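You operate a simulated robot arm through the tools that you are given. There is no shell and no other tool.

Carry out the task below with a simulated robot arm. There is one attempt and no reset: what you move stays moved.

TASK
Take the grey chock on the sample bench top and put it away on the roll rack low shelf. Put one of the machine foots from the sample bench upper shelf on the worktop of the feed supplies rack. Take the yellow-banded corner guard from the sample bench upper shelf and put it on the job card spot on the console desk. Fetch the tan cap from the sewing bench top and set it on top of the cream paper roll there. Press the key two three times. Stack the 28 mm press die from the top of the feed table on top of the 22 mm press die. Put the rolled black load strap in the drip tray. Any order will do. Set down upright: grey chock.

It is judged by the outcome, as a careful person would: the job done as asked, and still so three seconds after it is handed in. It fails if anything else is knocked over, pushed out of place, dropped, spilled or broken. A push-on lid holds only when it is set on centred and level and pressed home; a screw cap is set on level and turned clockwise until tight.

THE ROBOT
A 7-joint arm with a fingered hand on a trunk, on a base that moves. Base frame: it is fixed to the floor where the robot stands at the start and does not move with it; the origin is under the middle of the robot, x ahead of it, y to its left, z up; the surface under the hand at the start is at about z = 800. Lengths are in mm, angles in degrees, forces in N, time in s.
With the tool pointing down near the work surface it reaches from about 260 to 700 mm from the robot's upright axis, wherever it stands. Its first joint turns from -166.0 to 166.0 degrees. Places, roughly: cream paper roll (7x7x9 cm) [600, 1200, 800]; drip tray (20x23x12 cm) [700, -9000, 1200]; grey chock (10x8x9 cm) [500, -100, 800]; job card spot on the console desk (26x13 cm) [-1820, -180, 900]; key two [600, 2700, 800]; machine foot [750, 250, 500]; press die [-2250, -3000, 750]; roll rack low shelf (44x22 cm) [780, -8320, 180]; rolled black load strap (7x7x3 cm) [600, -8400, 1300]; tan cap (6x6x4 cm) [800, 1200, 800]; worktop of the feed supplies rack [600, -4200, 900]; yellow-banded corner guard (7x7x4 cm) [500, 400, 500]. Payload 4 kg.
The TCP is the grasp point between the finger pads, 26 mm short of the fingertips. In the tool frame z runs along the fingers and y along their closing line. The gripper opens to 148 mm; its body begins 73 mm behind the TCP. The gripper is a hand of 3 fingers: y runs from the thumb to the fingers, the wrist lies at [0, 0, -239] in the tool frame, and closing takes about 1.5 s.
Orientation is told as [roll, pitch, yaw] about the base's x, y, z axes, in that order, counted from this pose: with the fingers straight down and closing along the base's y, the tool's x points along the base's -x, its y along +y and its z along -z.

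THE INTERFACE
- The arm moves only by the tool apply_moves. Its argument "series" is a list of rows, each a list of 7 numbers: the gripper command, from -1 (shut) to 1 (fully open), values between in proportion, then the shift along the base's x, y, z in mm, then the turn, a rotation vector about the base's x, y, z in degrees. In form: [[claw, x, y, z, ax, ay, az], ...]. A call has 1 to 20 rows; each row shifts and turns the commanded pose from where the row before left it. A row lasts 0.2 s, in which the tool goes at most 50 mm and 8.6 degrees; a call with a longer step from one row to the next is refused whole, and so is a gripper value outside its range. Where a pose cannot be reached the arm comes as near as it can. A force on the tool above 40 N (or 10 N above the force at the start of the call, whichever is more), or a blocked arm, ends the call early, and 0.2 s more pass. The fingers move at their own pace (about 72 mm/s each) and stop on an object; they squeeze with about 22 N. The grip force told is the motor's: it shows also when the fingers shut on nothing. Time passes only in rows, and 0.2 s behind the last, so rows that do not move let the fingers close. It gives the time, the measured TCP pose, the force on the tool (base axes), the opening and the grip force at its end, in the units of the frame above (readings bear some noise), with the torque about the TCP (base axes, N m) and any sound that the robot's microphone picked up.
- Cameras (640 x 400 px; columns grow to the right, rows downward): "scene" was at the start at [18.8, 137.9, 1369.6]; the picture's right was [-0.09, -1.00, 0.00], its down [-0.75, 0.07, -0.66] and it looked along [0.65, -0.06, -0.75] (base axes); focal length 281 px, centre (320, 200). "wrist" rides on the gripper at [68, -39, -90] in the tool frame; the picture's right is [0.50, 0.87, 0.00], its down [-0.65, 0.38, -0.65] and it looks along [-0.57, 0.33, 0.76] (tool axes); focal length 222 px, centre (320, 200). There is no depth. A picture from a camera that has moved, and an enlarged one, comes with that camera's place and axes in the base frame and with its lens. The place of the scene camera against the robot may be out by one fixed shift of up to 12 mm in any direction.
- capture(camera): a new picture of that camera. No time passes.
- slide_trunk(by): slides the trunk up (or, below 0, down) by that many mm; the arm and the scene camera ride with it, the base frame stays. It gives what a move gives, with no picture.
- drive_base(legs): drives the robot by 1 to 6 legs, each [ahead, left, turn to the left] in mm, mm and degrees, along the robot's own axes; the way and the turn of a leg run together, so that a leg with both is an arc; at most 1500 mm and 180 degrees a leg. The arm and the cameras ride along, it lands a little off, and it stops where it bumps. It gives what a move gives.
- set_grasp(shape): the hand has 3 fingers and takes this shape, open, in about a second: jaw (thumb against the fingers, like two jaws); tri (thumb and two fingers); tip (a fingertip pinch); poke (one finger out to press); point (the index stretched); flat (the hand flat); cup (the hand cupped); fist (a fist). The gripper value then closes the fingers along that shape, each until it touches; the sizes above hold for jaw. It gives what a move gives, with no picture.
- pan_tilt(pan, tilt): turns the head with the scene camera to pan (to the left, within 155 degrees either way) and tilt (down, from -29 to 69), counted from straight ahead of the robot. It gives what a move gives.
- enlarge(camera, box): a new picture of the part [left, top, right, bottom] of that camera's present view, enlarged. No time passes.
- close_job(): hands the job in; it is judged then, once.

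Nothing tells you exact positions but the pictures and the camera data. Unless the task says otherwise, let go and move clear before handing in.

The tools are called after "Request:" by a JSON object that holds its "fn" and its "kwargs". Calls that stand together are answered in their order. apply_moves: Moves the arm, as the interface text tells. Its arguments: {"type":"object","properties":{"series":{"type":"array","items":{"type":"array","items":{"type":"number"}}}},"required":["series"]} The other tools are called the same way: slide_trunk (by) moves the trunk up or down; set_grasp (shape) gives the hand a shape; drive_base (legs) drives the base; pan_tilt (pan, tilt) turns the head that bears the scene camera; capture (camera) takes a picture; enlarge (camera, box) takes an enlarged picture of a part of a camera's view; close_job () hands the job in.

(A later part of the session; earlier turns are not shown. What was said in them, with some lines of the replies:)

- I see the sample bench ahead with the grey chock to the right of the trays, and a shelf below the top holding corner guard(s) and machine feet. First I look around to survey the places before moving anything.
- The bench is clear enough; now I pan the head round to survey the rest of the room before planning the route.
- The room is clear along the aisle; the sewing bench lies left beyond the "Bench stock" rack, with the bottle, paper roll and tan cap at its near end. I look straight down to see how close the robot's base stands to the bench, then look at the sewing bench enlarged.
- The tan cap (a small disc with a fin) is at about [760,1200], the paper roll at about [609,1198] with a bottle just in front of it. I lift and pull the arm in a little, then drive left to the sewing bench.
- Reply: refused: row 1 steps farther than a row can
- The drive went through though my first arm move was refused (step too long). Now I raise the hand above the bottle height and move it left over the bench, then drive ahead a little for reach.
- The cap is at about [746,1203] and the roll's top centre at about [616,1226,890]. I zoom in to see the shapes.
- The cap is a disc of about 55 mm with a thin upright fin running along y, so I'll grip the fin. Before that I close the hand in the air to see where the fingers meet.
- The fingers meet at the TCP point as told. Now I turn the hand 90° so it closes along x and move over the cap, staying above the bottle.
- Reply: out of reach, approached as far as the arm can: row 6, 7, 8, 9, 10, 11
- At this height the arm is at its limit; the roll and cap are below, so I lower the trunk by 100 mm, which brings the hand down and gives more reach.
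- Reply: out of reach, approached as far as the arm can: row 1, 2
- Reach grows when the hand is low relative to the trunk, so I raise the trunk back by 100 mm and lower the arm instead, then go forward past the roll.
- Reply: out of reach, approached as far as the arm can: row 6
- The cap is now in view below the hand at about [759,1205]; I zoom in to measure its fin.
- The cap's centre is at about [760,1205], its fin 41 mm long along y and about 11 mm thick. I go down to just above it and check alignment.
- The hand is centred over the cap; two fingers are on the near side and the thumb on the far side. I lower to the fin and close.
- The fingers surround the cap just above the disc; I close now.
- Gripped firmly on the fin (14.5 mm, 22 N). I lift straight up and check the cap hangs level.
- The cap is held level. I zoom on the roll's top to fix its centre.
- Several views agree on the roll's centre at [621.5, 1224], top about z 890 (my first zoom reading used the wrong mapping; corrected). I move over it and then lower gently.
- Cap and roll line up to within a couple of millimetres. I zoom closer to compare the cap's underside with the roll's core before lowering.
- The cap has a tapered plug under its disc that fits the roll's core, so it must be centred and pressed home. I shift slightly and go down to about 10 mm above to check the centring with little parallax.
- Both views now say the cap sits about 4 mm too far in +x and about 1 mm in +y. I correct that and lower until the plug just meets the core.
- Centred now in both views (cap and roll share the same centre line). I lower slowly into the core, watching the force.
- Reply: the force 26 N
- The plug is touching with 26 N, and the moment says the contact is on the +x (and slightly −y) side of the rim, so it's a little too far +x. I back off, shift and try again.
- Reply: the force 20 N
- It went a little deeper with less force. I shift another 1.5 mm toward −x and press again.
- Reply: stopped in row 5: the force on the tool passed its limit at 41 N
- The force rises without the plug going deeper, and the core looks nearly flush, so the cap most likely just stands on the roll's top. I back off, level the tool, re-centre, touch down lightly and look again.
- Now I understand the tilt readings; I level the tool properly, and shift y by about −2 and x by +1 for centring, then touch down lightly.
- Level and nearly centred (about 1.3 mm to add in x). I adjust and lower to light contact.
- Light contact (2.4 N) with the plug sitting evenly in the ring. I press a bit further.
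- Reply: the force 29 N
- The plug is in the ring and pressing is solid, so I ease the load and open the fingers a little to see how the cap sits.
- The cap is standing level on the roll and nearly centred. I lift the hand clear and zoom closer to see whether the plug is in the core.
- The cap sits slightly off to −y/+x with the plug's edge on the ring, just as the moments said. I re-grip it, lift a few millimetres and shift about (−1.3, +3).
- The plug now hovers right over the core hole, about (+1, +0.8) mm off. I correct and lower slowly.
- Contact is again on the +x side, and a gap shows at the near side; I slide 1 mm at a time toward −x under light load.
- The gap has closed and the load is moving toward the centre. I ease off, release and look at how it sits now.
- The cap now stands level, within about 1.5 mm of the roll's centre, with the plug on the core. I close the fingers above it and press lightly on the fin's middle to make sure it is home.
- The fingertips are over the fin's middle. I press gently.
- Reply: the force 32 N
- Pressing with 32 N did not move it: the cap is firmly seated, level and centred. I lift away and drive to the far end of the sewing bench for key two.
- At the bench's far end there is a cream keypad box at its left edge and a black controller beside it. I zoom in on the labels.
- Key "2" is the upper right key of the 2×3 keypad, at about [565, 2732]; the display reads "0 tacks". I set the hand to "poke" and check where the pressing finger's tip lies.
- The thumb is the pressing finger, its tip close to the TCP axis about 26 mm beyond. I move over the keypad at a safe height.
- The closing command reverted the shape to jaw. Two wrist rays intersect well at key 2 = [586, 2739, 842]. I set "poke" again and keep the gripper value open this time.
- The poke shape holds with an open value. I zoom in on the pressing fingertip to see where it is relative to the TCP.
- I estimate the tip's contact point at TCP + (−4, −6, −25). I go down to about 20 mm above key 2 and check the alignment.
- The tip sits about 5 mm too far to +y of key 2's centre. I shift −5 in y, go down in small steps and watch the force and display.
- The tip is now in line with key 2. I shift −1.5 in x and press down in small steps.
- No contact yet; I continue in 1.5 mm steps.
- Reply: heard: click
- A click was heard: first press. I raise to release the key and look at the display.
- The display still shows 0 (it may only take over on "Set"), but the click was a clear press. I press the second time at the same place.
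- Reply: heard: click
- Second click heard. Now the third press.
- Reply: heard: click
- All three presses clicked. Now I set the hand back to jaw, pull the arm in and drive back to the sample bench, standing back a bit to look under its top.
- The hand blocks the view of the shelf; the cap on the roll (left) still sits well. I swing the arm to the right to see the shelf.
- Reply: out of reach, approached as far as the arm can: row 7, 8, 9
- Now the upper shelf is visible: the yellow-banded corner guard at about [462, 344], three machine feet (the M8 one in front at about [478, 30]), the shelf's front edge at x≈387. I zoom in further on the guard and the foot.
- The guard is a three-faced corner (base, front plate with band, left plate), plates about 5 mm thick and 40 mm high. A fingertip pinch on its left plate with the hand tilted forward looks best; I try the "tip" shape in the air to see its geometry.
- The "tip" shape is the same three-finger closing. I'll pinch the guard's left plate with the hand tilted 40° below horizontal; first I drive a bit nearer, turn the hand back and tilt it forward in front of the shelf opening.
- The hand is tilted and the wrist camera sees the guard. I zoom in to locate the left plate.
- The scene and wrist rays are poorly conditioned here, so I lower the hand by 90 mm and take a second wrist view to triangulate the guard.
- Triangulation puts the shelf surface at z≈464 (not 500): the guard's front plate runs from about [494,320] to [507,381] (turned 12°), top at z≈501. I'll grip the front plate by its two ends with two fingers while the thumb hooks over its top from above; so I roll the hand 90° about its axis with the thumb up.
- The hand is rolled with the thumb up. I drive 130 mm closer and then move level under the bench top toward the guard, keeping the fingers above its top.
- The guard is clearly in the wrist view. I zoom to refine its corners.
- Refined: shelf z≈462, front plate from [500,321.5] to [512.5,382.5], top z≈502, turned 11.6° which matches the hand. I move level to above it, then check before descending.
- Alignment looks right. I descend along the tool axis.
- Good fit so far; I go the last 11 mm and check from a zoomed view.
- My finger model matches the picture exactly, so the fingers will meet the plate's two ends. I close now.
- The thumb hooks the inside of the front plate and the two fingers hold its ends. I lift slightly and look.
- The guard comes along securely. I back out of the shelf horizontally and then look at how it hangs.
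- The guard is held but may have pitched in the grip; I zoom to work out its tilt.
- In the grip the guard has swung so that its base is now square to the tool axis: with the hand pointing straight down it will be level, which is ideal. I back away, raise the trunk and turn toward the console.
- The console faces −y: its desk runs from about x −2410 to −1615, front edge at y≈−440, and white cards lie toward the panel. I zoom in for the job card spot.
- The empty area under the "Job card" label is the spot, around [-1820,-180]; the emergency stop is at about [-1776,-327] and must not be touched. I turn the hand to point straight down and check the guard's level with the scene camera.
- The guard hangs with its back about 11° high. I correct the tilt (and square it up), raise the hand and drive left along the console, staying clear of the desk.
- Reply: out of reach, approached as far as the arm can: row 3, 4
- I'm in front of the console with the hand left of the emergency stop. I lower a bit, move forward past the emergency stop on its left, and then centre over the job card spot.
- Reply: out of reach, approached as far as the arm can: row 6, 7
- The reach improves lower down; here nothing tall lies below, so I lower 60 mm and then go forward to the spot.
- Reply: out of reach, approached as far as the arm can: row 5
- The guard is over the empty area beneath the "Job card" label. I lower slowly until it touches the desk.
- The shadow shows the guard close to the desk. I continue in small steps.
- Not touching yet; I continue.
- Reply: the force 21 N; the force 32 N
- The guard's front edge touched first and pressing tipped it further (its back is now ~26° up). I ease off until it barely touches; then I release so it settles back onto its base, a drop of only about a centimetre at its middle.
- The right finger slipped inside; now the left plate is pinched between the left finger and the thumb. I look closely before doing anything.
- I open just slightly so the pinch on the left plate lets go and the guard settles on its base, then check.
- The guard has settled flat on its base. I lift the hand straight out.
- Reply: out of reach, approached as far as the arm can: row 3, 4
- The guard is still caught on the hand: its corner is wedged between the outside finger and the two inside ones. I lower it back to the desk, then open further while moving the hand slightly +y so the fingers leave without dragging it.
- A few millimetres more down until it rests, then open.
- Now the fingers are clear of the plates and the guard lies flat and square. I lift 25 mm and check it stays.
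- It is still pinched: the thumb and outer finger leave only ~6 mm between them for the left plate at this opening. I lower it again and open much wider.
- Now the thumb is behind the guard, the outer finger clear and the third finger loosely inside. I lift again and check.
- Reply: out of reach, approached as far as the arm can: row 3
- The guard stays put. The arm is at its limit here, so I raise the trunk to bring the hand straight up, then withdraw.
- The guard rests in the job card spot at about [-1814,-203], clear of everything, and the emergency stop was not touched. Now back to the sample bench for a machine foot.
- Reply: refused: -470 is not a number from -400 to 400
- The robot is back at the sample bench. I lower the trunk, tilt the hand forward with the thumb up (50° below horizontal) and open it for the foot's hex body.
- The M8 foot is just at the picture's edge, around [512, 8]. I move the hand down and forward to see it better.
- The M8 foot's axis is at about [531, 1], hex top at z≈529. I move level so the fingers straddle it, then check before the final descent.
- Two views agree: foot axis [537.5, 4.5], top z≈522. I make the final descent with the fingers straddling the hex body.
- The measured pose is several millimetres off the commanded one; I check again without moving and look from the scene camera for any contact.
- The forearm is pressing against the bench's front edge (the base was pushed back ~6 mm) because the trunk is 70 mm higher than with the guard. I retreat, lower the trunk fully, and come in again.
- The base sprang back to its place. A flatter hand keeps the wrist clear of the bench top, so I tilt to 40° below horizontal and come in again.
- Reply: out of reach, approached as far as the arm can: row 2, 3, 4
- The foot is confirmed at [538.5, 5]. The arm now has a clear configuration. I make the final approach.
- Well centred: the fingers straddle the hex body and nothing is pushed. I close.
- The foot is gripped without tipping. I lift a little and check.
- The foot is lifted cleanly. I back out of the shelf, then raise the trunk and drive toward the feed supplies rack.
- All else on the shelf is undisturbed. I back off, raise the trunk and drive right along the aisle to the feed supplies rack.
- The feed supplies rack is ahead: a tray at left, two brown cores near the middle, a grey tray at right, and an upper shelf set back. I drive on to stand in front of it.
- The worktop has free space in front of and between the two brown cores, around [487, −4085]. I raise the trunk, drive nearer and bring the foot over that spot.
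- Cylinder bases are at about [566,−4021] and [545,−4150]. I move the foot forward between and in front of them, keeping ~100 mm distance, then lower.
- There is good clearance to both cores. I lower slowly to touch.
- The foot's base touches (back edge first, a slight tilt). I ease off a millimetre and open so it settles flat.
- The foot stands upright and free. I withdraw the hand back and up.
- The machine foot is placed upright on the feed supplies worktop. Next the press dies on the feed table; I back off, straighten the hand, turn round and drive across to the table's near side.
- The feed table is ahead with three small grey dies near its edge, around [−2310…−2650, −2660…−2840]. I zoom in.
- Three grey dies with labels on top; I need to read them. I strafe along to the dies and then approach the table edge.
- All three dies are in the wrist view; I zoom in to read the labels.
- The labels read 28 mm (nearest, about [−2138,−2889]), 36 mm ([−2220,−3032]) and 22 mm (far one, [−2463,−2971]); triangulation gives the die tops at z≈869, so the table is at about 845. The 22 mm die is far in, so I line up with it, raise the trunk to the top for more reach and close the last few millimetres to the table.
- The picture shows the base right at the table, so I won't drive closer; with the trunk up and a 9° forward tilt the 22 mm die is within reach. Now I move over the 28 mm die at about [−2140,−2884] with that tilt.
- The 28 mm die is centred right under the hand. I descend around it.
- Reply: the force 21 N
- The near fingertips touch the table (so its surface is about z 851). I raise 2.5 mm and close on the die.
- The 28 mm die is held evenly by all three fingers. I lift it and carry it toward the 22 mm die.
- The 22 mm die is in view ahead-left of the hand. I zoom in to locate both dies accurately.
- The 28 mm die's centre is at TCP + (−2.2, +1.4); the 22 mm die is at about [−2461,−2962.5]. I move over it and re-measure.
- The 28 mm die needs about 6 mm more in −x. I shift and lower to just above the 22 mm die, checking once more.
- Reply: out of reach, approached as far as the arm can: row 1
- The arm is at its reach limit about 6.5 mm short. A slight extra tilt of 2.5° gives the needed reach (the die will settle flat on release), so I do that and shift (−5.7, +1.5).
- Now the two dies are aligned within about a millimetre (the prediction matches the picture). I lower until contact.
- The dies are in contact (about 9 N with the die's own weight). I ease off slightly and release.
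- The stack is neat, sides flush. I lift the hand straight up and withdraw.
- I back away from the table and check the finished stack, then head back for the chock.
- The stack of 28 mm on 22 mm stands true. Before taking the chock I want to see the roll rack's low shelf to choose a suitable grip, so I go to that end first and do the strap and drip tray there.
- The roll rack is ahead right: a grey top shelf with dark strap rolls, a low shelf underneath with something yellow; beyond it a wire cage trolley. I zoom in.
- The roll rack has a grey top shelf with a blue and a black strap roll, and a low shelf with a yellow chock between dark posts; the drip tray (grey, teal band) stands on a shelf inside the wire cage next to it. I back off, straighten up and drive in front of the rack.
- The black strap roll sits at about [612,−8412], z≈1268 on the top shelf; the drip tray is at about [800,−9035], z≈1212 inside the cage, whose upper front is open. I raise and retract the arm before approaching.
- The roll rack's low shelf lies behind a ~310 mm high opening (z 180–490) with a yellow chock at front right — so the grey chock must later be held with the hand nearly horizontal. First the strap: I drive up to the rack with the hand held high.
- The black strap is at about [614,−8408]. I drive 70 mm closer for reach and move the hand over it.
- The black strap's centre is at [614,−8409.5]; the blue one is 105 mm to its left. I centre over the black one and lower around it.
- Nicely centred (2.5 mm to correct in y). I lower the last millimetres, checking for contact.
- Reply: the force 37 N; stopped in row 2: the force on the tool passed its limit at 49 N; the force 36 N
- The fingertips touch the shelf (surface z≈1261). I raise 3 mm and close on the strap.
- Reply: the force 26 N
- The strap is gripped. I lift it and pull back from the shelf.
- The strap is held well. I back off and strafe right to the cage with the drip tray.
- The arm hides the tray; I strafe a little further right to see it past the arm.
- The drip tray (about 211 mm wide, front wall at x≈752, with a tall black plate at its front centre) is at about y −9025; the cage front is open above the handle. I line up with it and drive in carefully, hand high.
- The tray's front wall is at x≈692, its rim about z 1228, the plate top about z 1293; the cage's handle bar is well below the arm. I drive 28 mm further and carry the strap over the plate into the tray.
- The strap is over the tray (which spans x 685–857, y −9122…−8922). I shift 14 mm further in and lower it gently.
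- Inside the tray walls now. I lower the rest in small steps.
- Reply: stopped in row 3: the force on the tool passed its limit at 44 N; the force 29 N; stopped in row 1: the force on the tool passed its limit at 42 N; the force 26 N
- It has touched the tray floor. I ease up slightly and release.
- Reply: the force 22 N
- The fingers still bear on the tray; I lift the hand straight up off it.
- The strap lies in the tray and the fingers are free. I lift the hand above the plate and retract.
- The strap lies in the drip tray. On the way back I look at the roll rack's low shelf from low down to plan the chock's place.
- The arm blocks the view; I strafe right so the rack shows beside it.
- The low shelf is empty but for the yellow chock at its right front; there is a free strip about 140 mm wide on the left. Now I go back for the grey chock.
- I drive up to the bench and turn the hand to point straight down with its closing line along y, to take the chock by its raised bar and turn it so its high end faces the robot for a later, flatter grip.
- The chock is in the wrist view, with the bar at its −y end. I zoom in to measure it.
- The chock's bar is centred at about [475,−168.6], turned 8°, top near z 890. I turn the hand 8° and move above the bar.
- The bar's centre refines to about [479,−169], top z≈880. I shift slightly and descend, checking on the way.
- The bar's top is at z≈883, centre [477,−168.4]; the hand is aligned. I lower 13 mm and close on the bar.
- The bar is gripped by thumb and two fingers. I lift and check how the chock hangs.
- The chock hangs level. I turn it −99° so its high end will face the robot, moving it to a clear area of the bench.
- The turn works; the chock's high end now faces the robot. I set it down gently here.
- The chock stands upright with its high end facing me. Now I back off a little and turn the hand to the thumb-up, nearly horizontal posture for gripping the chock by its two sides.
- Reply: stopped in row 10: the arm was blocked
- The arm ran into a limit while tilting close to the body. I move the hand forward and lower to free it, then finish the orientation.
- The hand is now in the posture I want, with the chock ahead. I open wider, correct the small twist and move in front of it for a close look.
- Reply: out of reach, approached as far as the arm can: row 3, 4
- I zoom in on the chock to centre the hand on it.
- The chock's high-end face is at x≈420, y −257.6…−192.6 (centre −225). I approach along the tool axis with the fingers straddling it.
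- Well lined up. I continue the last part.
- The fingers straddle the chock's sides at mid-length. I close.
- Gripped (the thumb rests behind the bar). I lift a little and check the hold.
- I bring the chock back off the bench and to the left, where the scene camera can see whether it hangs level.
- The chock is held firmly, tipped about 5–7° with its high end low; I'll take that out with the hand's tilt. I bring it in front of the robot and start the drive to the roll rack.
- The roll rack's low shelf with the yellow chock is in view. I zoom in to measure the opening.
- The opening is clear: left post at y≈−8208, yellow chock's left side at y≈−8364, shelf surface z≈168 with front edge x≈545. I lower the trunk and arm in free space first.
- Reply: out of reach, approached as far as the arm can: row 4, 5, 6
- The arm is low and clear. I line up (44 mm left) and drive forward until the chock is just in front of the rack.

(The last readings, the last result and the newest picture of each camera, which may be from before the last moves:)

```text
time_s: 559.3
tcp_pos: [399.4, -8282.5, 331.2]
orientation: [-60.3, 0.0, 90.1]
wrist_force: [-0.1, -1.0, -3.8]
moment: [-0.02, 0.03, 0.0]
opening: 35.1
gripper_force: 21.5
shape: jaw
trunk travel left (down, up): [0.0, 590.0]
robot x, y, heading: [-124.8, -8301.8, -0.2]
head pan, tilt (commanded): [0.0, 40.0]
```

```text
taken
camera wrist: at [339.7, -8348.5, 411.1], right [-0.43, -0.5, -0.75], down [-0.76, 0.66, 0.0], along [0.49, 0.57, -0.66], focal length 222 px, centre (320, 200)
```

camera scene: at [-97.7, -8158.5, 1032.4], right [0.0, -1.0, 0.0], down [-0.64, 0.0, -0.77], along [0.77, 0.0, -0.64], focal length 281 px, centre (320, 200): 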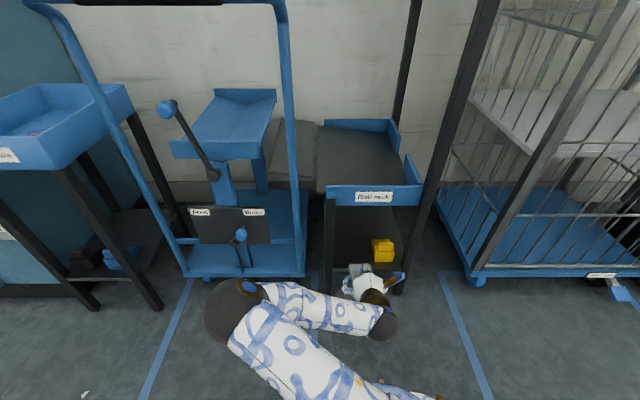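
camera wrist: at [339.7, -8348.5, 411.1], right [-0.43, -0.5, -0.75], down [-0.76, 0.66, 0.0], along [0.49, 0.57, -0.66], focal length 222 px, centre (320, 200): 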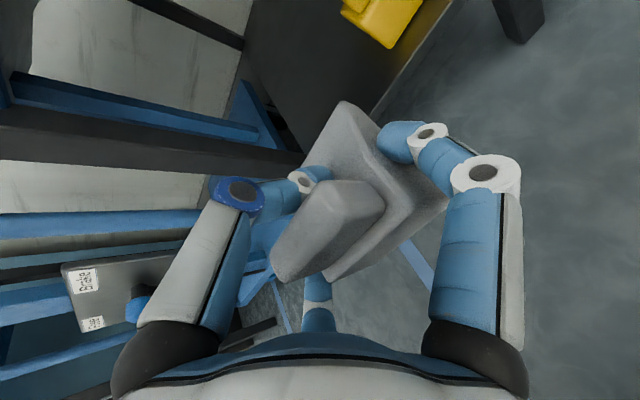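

Request:
{"fn": "enlarge", "kwargs": {"camera": "scene", "box": [300, 170, 450, 300]}}

Request:
{"fn": "enlarge", "kwargs": {"camera": "wrist", "box": [240, 0, 480, 160]}}

```text
3.08 times, centred on (375, 235) of scene
camera zoom: at [-97.7, -8158.5, 1032.4], right [0.0, -1.0, 0.0], down [-0.64, 0.0, -0.77], along [0.77, 0.0, -0.64], focal length 864 px, centre (151, 92)
```

zoom: 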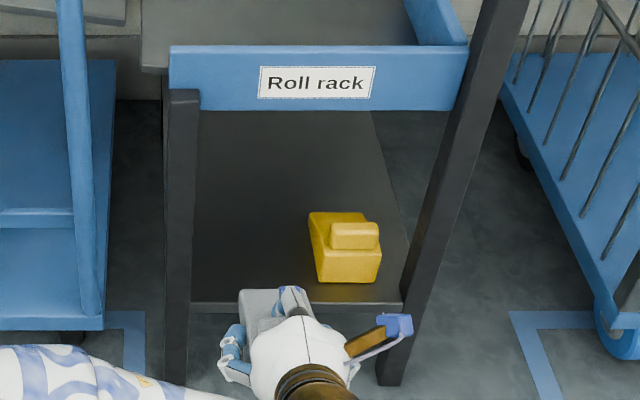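

```text
2.50 times, centred on (360, 80) of wrist
camera zoom: at [339.7, -8348.5, 411.1], right [-0.43, -0.5, -0.75], down [-0.76, 0.66, 0.0], along [0.49, 0.57, -0.66], focal length 555 px, centre (220, 500)
```

zoom: 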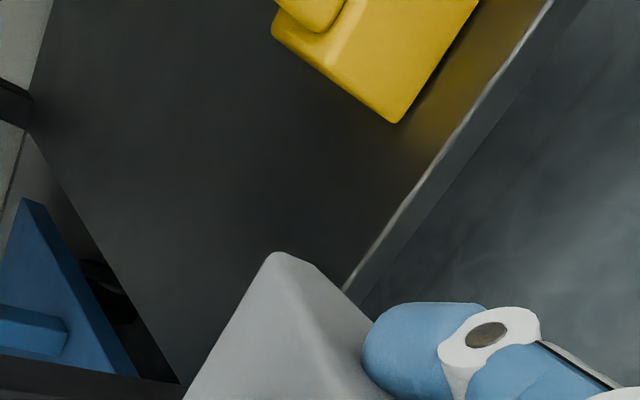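

My readings agree: shelf front x≈540, yellow chock's near-left corner at [577,−8358], left post's inner face at y≈−8204 — the corridor is centred on y −8281 and the hand is at −8282. I move in straight and level.

Request:
{"fn": "apply_moves", "kwargs": {"series": [[-1, 10, 0.5, -35, 0, 0, 0], [-1, 30, 0, -10, 0, 0, 0], [-1, 35, 0, 0, 0, 0, 0], [-1, 35, 0, 0, 0, 0, 0], [-1, 30, 0, 0, 0, 0, 0], [-1, 0, 0, 0, 0, 0, 0]]}}

Request:
{"fn": "capture", "kwargs": {"camera": "wrist"}}

Request:
{"fn": "enlarge", "kwargs": {"camera": "scene", "box": [280, 150, 450, 310]}}

```text
time_s: 560.7
tcp_pos: [541.3, -8281.8, 288.5]
orientation: [-60.3, 0.0, 90.1]
wrist_force: [-0.7, -0.1, -3.7]
moment: [-0.02, 0.02, 0.01]
opening: 35.4
gripper_force: 22.3
shape: jaw
trunk travel left (down, up): [0.0, 590.0]
robot x, y, heading: [-125.0, -8301.0, 0.1]
head pan, tilt (commanded): [0.0, 40.0]
```

```text
taken
camera wrist: at [481.3, -8348.9, 367.5], right [-0.43, -0.5, -0.75], down [-0.76, 0.66, 0.0], along [0.49, 0.57, -0.66], focal length 222 px, centre (320, 200)
```

wrist: 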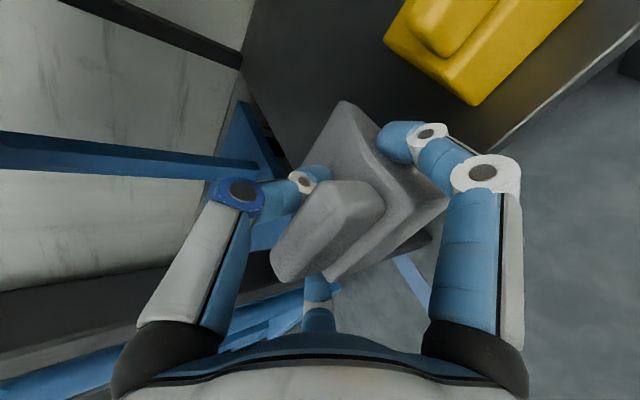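

```text
2.50 times, centred on (365, 230) of scene
camera zoom: at [-97.7, -8158.5, 1032.4], right [0.0, -1.0, 0.0], down [-0.64, 0.0, -0.77], along [0.77, 0.0, -0.64], focal length 702 px, centre (208, 125)
```

zoom: 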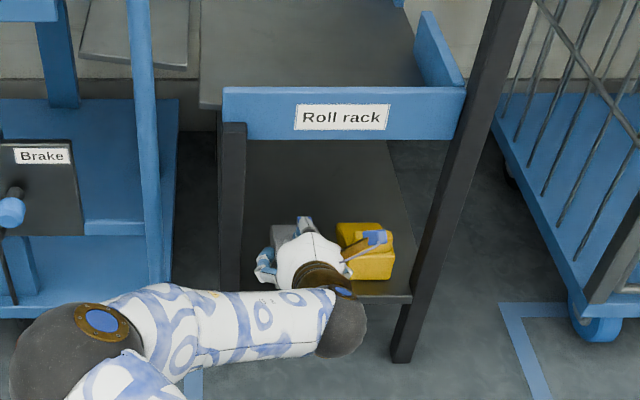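

The hand is entering cleanly between post and yellow chock. I go in 71 mm more and check.

Request:
{"fn": "apply_moves", "kwargs": {"series": [[-1, 25, 0, -5, 0, 0, 0], [-1, 25, 0, -5, 0, 0, 0], [-1, 21, 0, -5, 0, 0, 0], [-1, 0, 0, 0, 0, 0, 0]]}}

Request:
{"fn": "capture", "kwargs": {"camera": "wrist"}}

Request:
{"fn": "enlarge", "kwargs": {"camera": "scene", "box": [280, 150, 450, 310]}}

```text
time_s: 561.7
tcp_pos: [609.9, -8280.1, 272.5]
orientation: [-60.2, 0.1, 90.0]
wrist_force: [0.4, 0.4, -3.4]
moment: [-0.01, 0.03, -0.01]
opening: 35.2
gripper_force: 21.7
shape: jaw
trunk travel left (down, up): [0.0, 590.0]
robot x, y, heading: [-123.4, -8304.0, 0.2]
head pan, tilt (commanded): [0.0, 40.0]
```

```text
taken
camera wrist: at [551.1, -8346.7, 350.8], right [-0.43, -0.5, -0.75], down [-0.76, 0.66, 0.0], along [0.49, 0.57, -0.66], focal length 222 px, centre (320, 200)
```

wrist: 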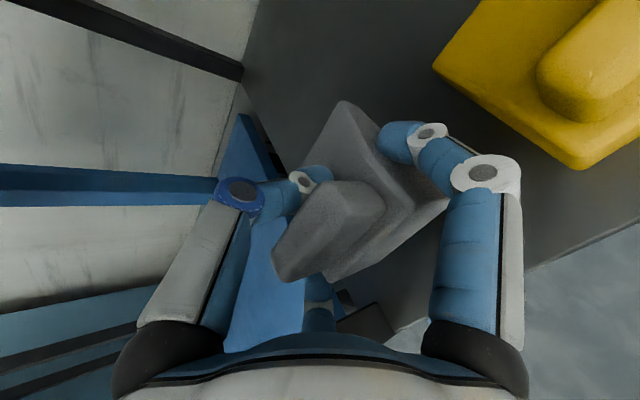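

```text
2.50 times, centred on (365, 230) of scene
camera zoom: at [-97.6, -8158.6, 1032.4], right [0.0, -1.0, 0.0], down [-0.64, 0.0, -0.77], along [0.77, 0.0, -0.64], focal length 702 px, centre (208, 125)
```

zoom: 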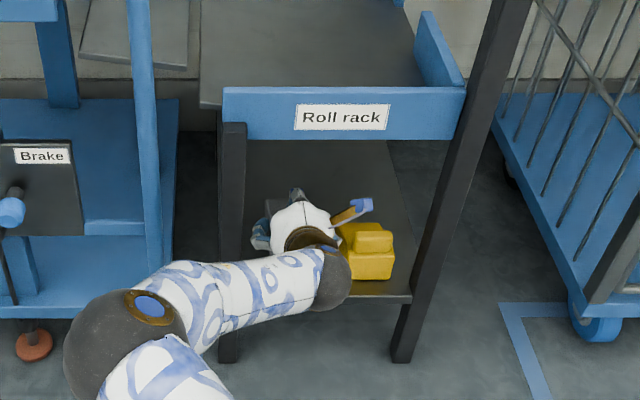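

All clear. I lower the chock to the shelf, slowly at the end.

Request:
{"fn": "apply_moves", "kwargs": {"series": [[-1, 0, 0, -12, 0, 0, 0], [-1, 0, 0, -10, 0, 0, 0], [-1, 0, 0, -6, 0, 0, 0], [-1, 0, 0, -3, 0, 0, 0], [-1, 0, 0, 0, 0, 0, 0]]}}

Request:
{"fn": "apply_moves", "kwargs": {"series": [[-1, 0, 0, -2.5, 0, 0, 0], [-1, 0, 0, -2.5, 0, 0, 0], [-1, 0, 0, 0, 0, 0, 0]]}}

```text
time_s: 562.9
tcp_pos: [611.1, -8279.4, 242.1]
orientation: [-60.2, 0.0, 90.0]
wrist_force: [2.2, 0.7, -0.3]
moment: [0.0, 0.0, -0.03]
opening: 35.0
gripper_force: 22.0
shape: jaw
trunk travel left (down, up): [0.0, 590.0]
robot x, y, heading: [-124.4, -8304.0, 0.0]
head pan, tilt (commanded): [0.0, 40.0]
```

```text
time_s: 563.7
tcp_pos: [610.2, -8281.3, 237.4]
orientation: [-60.4, 0.1, 90.0]
wrist_force: [2.7, 2.6, 10.9]
moment: [0.0, 0.03, 0.01]
opening: 34.2
gripper_force: 21.9
shape: jaw
trunk travel left (down, up): [0.0, 590.0]
robot x, y, heading: [-122.1, -8304.8, -0.1]
head pan, tilt (commanded): [0.0, 40.0]
```

Request:
{"fn": "capture", "kwargs": {"camera": "wrist"}}

Request:
{"fn": "enlarge", "kwargs": {"camera": "wrist", "box": [240, 80, 480, 300]}}

```text
taken
camera wrist: at [550.8, -8347.9, 316.1], right [-0.43, -0.5, -0.75], down [-0.76, 0.65, 0.0], along [0.5, 0.57, -0.66], focal length 222 px, centre (320, 200)
```

wrist: 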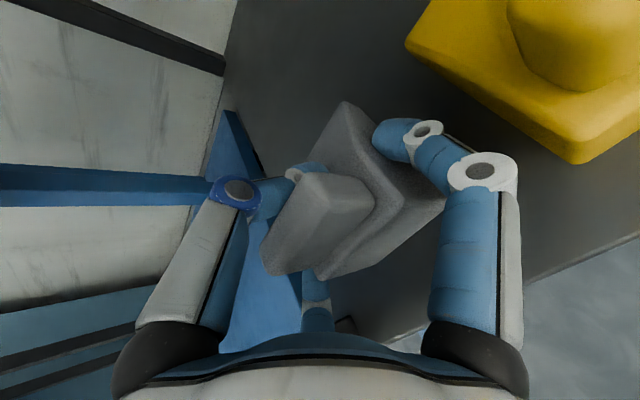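

```text
1.82 times, centred on (360, 190) of wrist
camera zoom: at [550.8, -8347.9, 316.1], right [-0.43, -0.5, -0.75], down [-0.76, 0.65, 0.0], along [0.5, 0.57, -0.66], focal length 404 px, centre (247, 218)
```

zoom: 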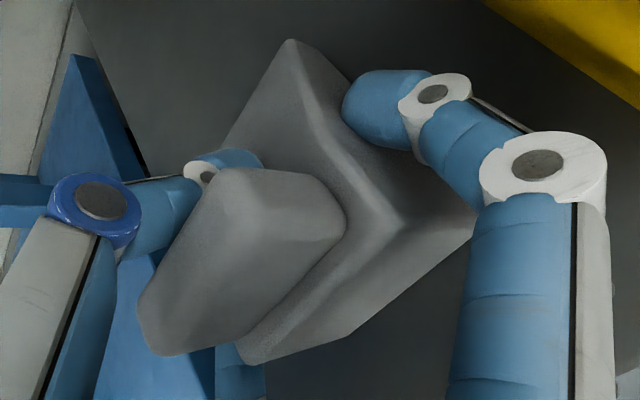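

The chock now stands level on the shelf (its vertical edges point to the true vertical). I ease the load and open the fingers.

Request:
{"fn": "apply_moves", "kwargs": {"series": [[-1, 0, 0, 2.5, 0, 0, 0], [-0.6, 0, 0, 0, 0, 0, 0], [-0.4, 0, 0, 0, 0, 0, 0], [-0.2, 0, 0, 0, 0, 0, 0], [0, 0, 0, 0, 0, 0, 0], [0.15, 0, 0, 0, 0, 0, 0], [0.3, 0, 0, 0, 0, 0, 0], [0.3, 0, 0, 0, 0, 0, 0]]}}

Request:
{"fn": "capture", "kwargs": {"camera": "wrist"}}

Request:
{"fn": "enlarge", "kwargs": {"camera": "wrist", "box": [240, 80, 480, 300]}}

```text
time_s: 565.5
tcp_pos: [611.1, -8280.8, 238.6]
orientation: [-60.1, 0.0, 90.0]
wrist_force: [0.2, 0.5, 0.0]
moment: [0.0, 0.0, 0.02]
opening: 95.4
gripper_force: 0.1
shape: jaw
trunk travel left (down, up): [0.0, 590.0]
robot x, y, heading: [-126.8, -8304.6, 0.2]
head pan, tilt (commanded): [0.0, 40.0]
```

```text
taken
camera wrist: at [551.1, -8347.6, 317.4], right [-0.43, -0.5, -0.75], down [-0.76, 0.66, 0.0], along [0.49, 0.57, -0.66], focal length 222 px, centre (320, 200)
```

wrist: 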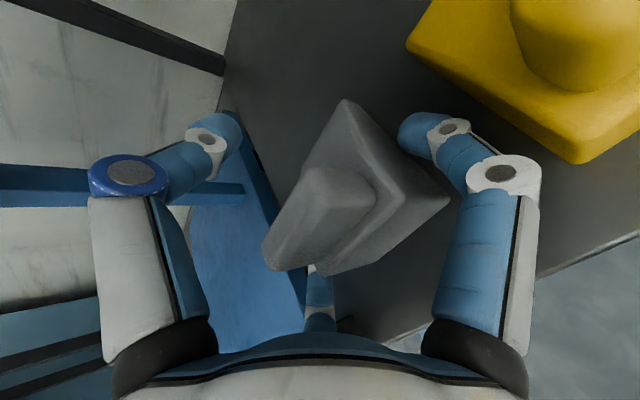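

```text
1.82 times, centred on (360, 190) of wrist
camera zoom: at [551.1, -8347.6, 317.4], right [-0.43, -0.5, -0.75], down [-0.76, 0.66, 0.0], along [0.49, 0.57, -0.66], focal length 404 px, centre (247, 218)
```

zoom: 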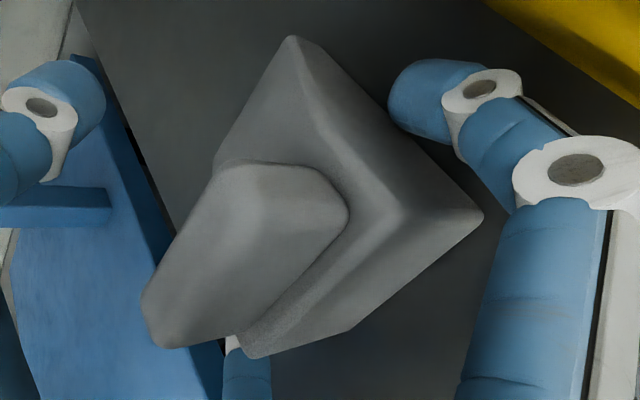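

The grey chock stands upright and level on the low shelf beside the yellow one. I withdraw the hand straight back and slightly up.

Request:
{"fn": "apply_moves", "kwargs": {"series": [[0.38, 0, 0, 0, 0, 0, 0], [0.38, -15, 0, 8, 0, 0, 0], [0.38, -22, 0, 12, 0, 0, 0], [0.38, -28, 0, 14, 0, 0, 0], [0.38, -35, 0, 10, 0, 0, 0], [0.38, -40, 0, 5, 0, 0, 0], [0.38, -40, 0, 5, 0, 0, 0], [0.38, -20, 0, 0, 0, 0, 0], [0.38, 0, 0, 0, 0, 0, 0]]}}

Request:
{"fn": "capture", "kwargs": {"camera": "scene"}}

Request:
{"fn": "enlarge", "kwargs": {"camera": "scene", "box": [290, 160, 440, 290]}}

```text
time_s: 567.5
tcp_pos: [410.0, -8281.1, 292.0]
orientation: [-60.2, 0.0, 90.1]
wrist_force: [0.6, -0.5, -0.8]
moment: [-0.01, 0.01, -0.03]
opening: 102.0
gripper_force: 0.1
shape: jaw
trunk travel left (down, up): [0.0, 590.0]
robot x, y, heading: [-124.6, -8304.7, 0.2]
head pan, tilt (commanded): [0.0, 40.0]
```

```text
taken
camera scene: at [-97.9, -8158.5, 1032.4], right [0.0, -1.0, 0.0], down [-0.64, 0.0, -0.77], along [0.77, 0.0, -0.64], focal length 281 px, centre (320, 200)
```

scene: 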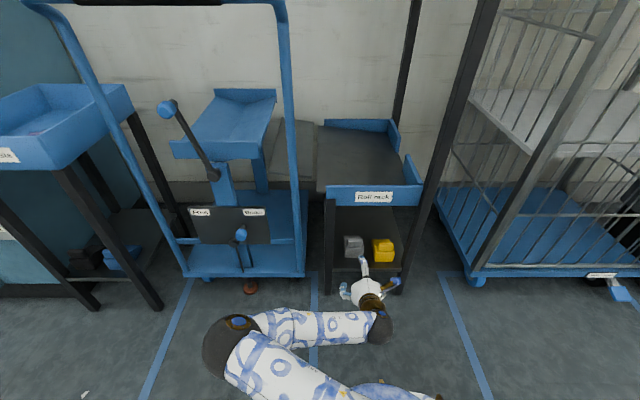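

```text
3.08 times, centred on (365, 225) of scene
camera zoom: at [-97.9, -8158.5, 1032.4], right [0.0, -1.0, 0.0], down [-0.64, 0.0, -0.77], along [0.77, 0.0, -0.64], focal length 864 px, centre (182, 123)
```

zoom: 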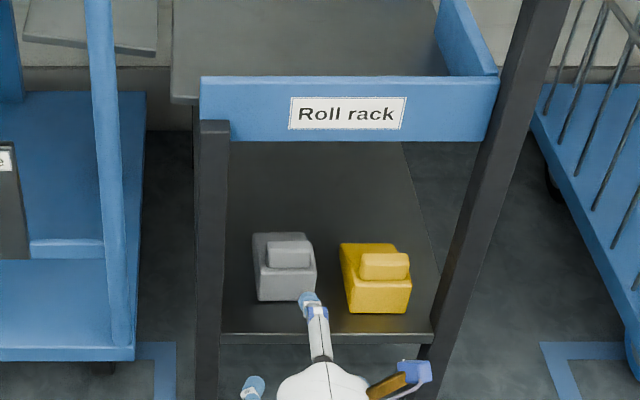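

The grey chock stands neatly beside the yellow one, upright. I drive back clear of the rack and take a last look before handing in.

Request:
{"fn": "drive_base", "kwargs": {"legs": [[-300, 0, 0]]}}

Request:
{"fn": "enlarge", "kwargs": {"camera": "scene", "box": [250, 120, 450, 280]}}

Request:
{"fn": "slide_trunk", "kwargs": {"by": 350}}

Request:
{"fn": "pan_tilt", "kwargs": {"pan": -25, "tilt": 20}}

Request:
{"fn": "capture", "kwargs": {"camera": "scene"}}

```text
time_s: 569.6
tcp_pos: [110.3, -8284.3, 293.1]
orientation: [-60.2, -0.1, 89.7]
wrist_force: [0.5, -0.8, -0.2]
moment: [0.01, 0.01, 0.05]
opening: 101.6
gripper_force: 0.1
shape: jaw
trunk travel left (down, up): [0.0, 590.0]
robot x, y, heading: [-422.8, -8302.2, -0.3]
head pan, tilt (commanded): [0.0, 40.0]
```

```text
2.50 times, centred on (350, 200) of scene
camera zoom: at [-397.5, -8157.8, 1032.4], right [-0.01, -1.0, 0.0], down [-0.64, 0.0, -0.77], along [0.77, 0.0, -0.64], focal length 702 px, centre (245, 200)
```

zoom: 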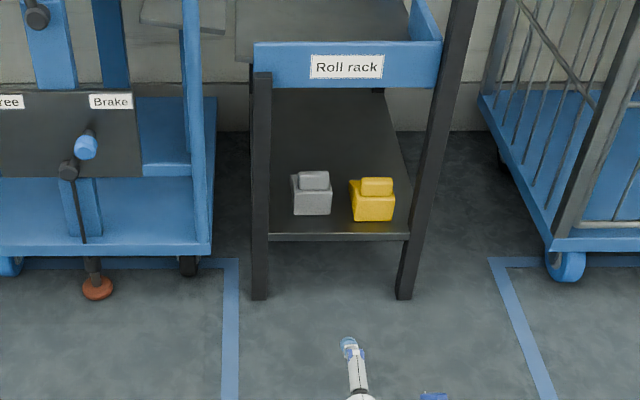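

```text
time_s: 573.0
tcp_pos: [110.1, -8283.7, 642.1]
orientation: [-60.2, 0.0, 89.8]
wrist_force: [-0.4, 0.3, -0.6]
moment: [0.03, -0.03, 0.03]
opening: 101.8
gripper_force: 0.0
shape: jaw
trunk travel left (down, up): [-350.0, 240.0]
robot x, y, heading: [-419.4, -8301.5, -0.4]
head pan, tilt (commanded): [0.0, 40.0]
```

```text
time_s: 573.9
tcp_pos: [110.4, -8283.8, 643.6]
orientation: [-60.2, 0.0, 89.7]
wrist_force: [-0.2, 0.2, -0.2]
moment: [0.02, -0.01, -0.01]
opening: 101.9
gripper_force: 0.2
shape: jaw
trunk travel left (down, up): [-350.0, 240.0]
robot x, y, heading: [-424.5, -8302.8, -0.2]
head pan, tilt (commanded): [-25.0, 20.0]
```

```text
taken
camera scene: at [-398.3, -8197.0, 1413.8], right [-0.43, -0.9, 0.0], down [-0.31, 0.15, -0.94], along [0.85, -0.4, -0.34], focal length 281 px, centre (320, 200)
```

scene: 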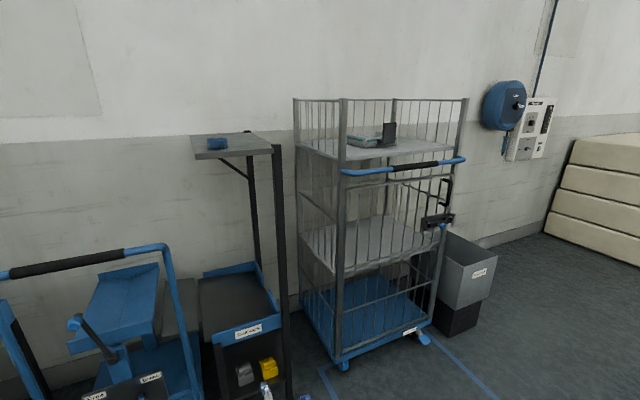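

All seven jobs are done as far as I can see, and the hand is empty and clear:
- The cap is on the paper roll.
- Key two clicked on each of its three presses, though the keypad's display stayed at 0.
- The guard is on the job card spot.
- The foot is on the feed supplies worktop.
- The 28 mm die is on the 22 mm die.
- The strap is in the drip tray.
- The grey chock is upright on the low shelf.

I hand the job in.

Request:
{"fn": "close_job", "kwargs": {}}

```text
The job is handed in.
```

I've handed the job in, and all seven tasks look done. Two of them I couldn't fully confirm: key two's display never changed, and the cap's fit on the roll.

- **Grey chock:** it stands upright on the roll rack low shelf, next to the yellow chock. I set it down once on the sample bench partway through, to take a flatter grip.
- **Machine foot:** the M8 one stands upright on the feed supplies rack worktop, in front of the two brown cores.
- **Corner guard:** it lies flat on the job card spot on the console desk. It slipped in the grip and dropped a centimetre or two onto the desk. It also caught on the fingers twice before it came free.
- **Tan cap:** it sits level on the cream paper roll, about 1–2 mm off centre. The recess in the roll is shallow, so the cap rests on top; pressing on it with about 32 N didn't move it. I didn't go back for a close look at the end.
- **Key two:** I pressed it three times and heard a click each time. The display stayed at "0 tacks". The keypad has a Lock/Free key, which I left alone.
- **Press dies:** the 28 mm die is stacked on the 22 mm die, with their sides flush.
- **Load strap:** it lies in the drip tray.

While I was reaching for the machine foot, the forearm pressed against the sample bench's front edge. I backed off, and nothing looked moved in the pictures afterwards.
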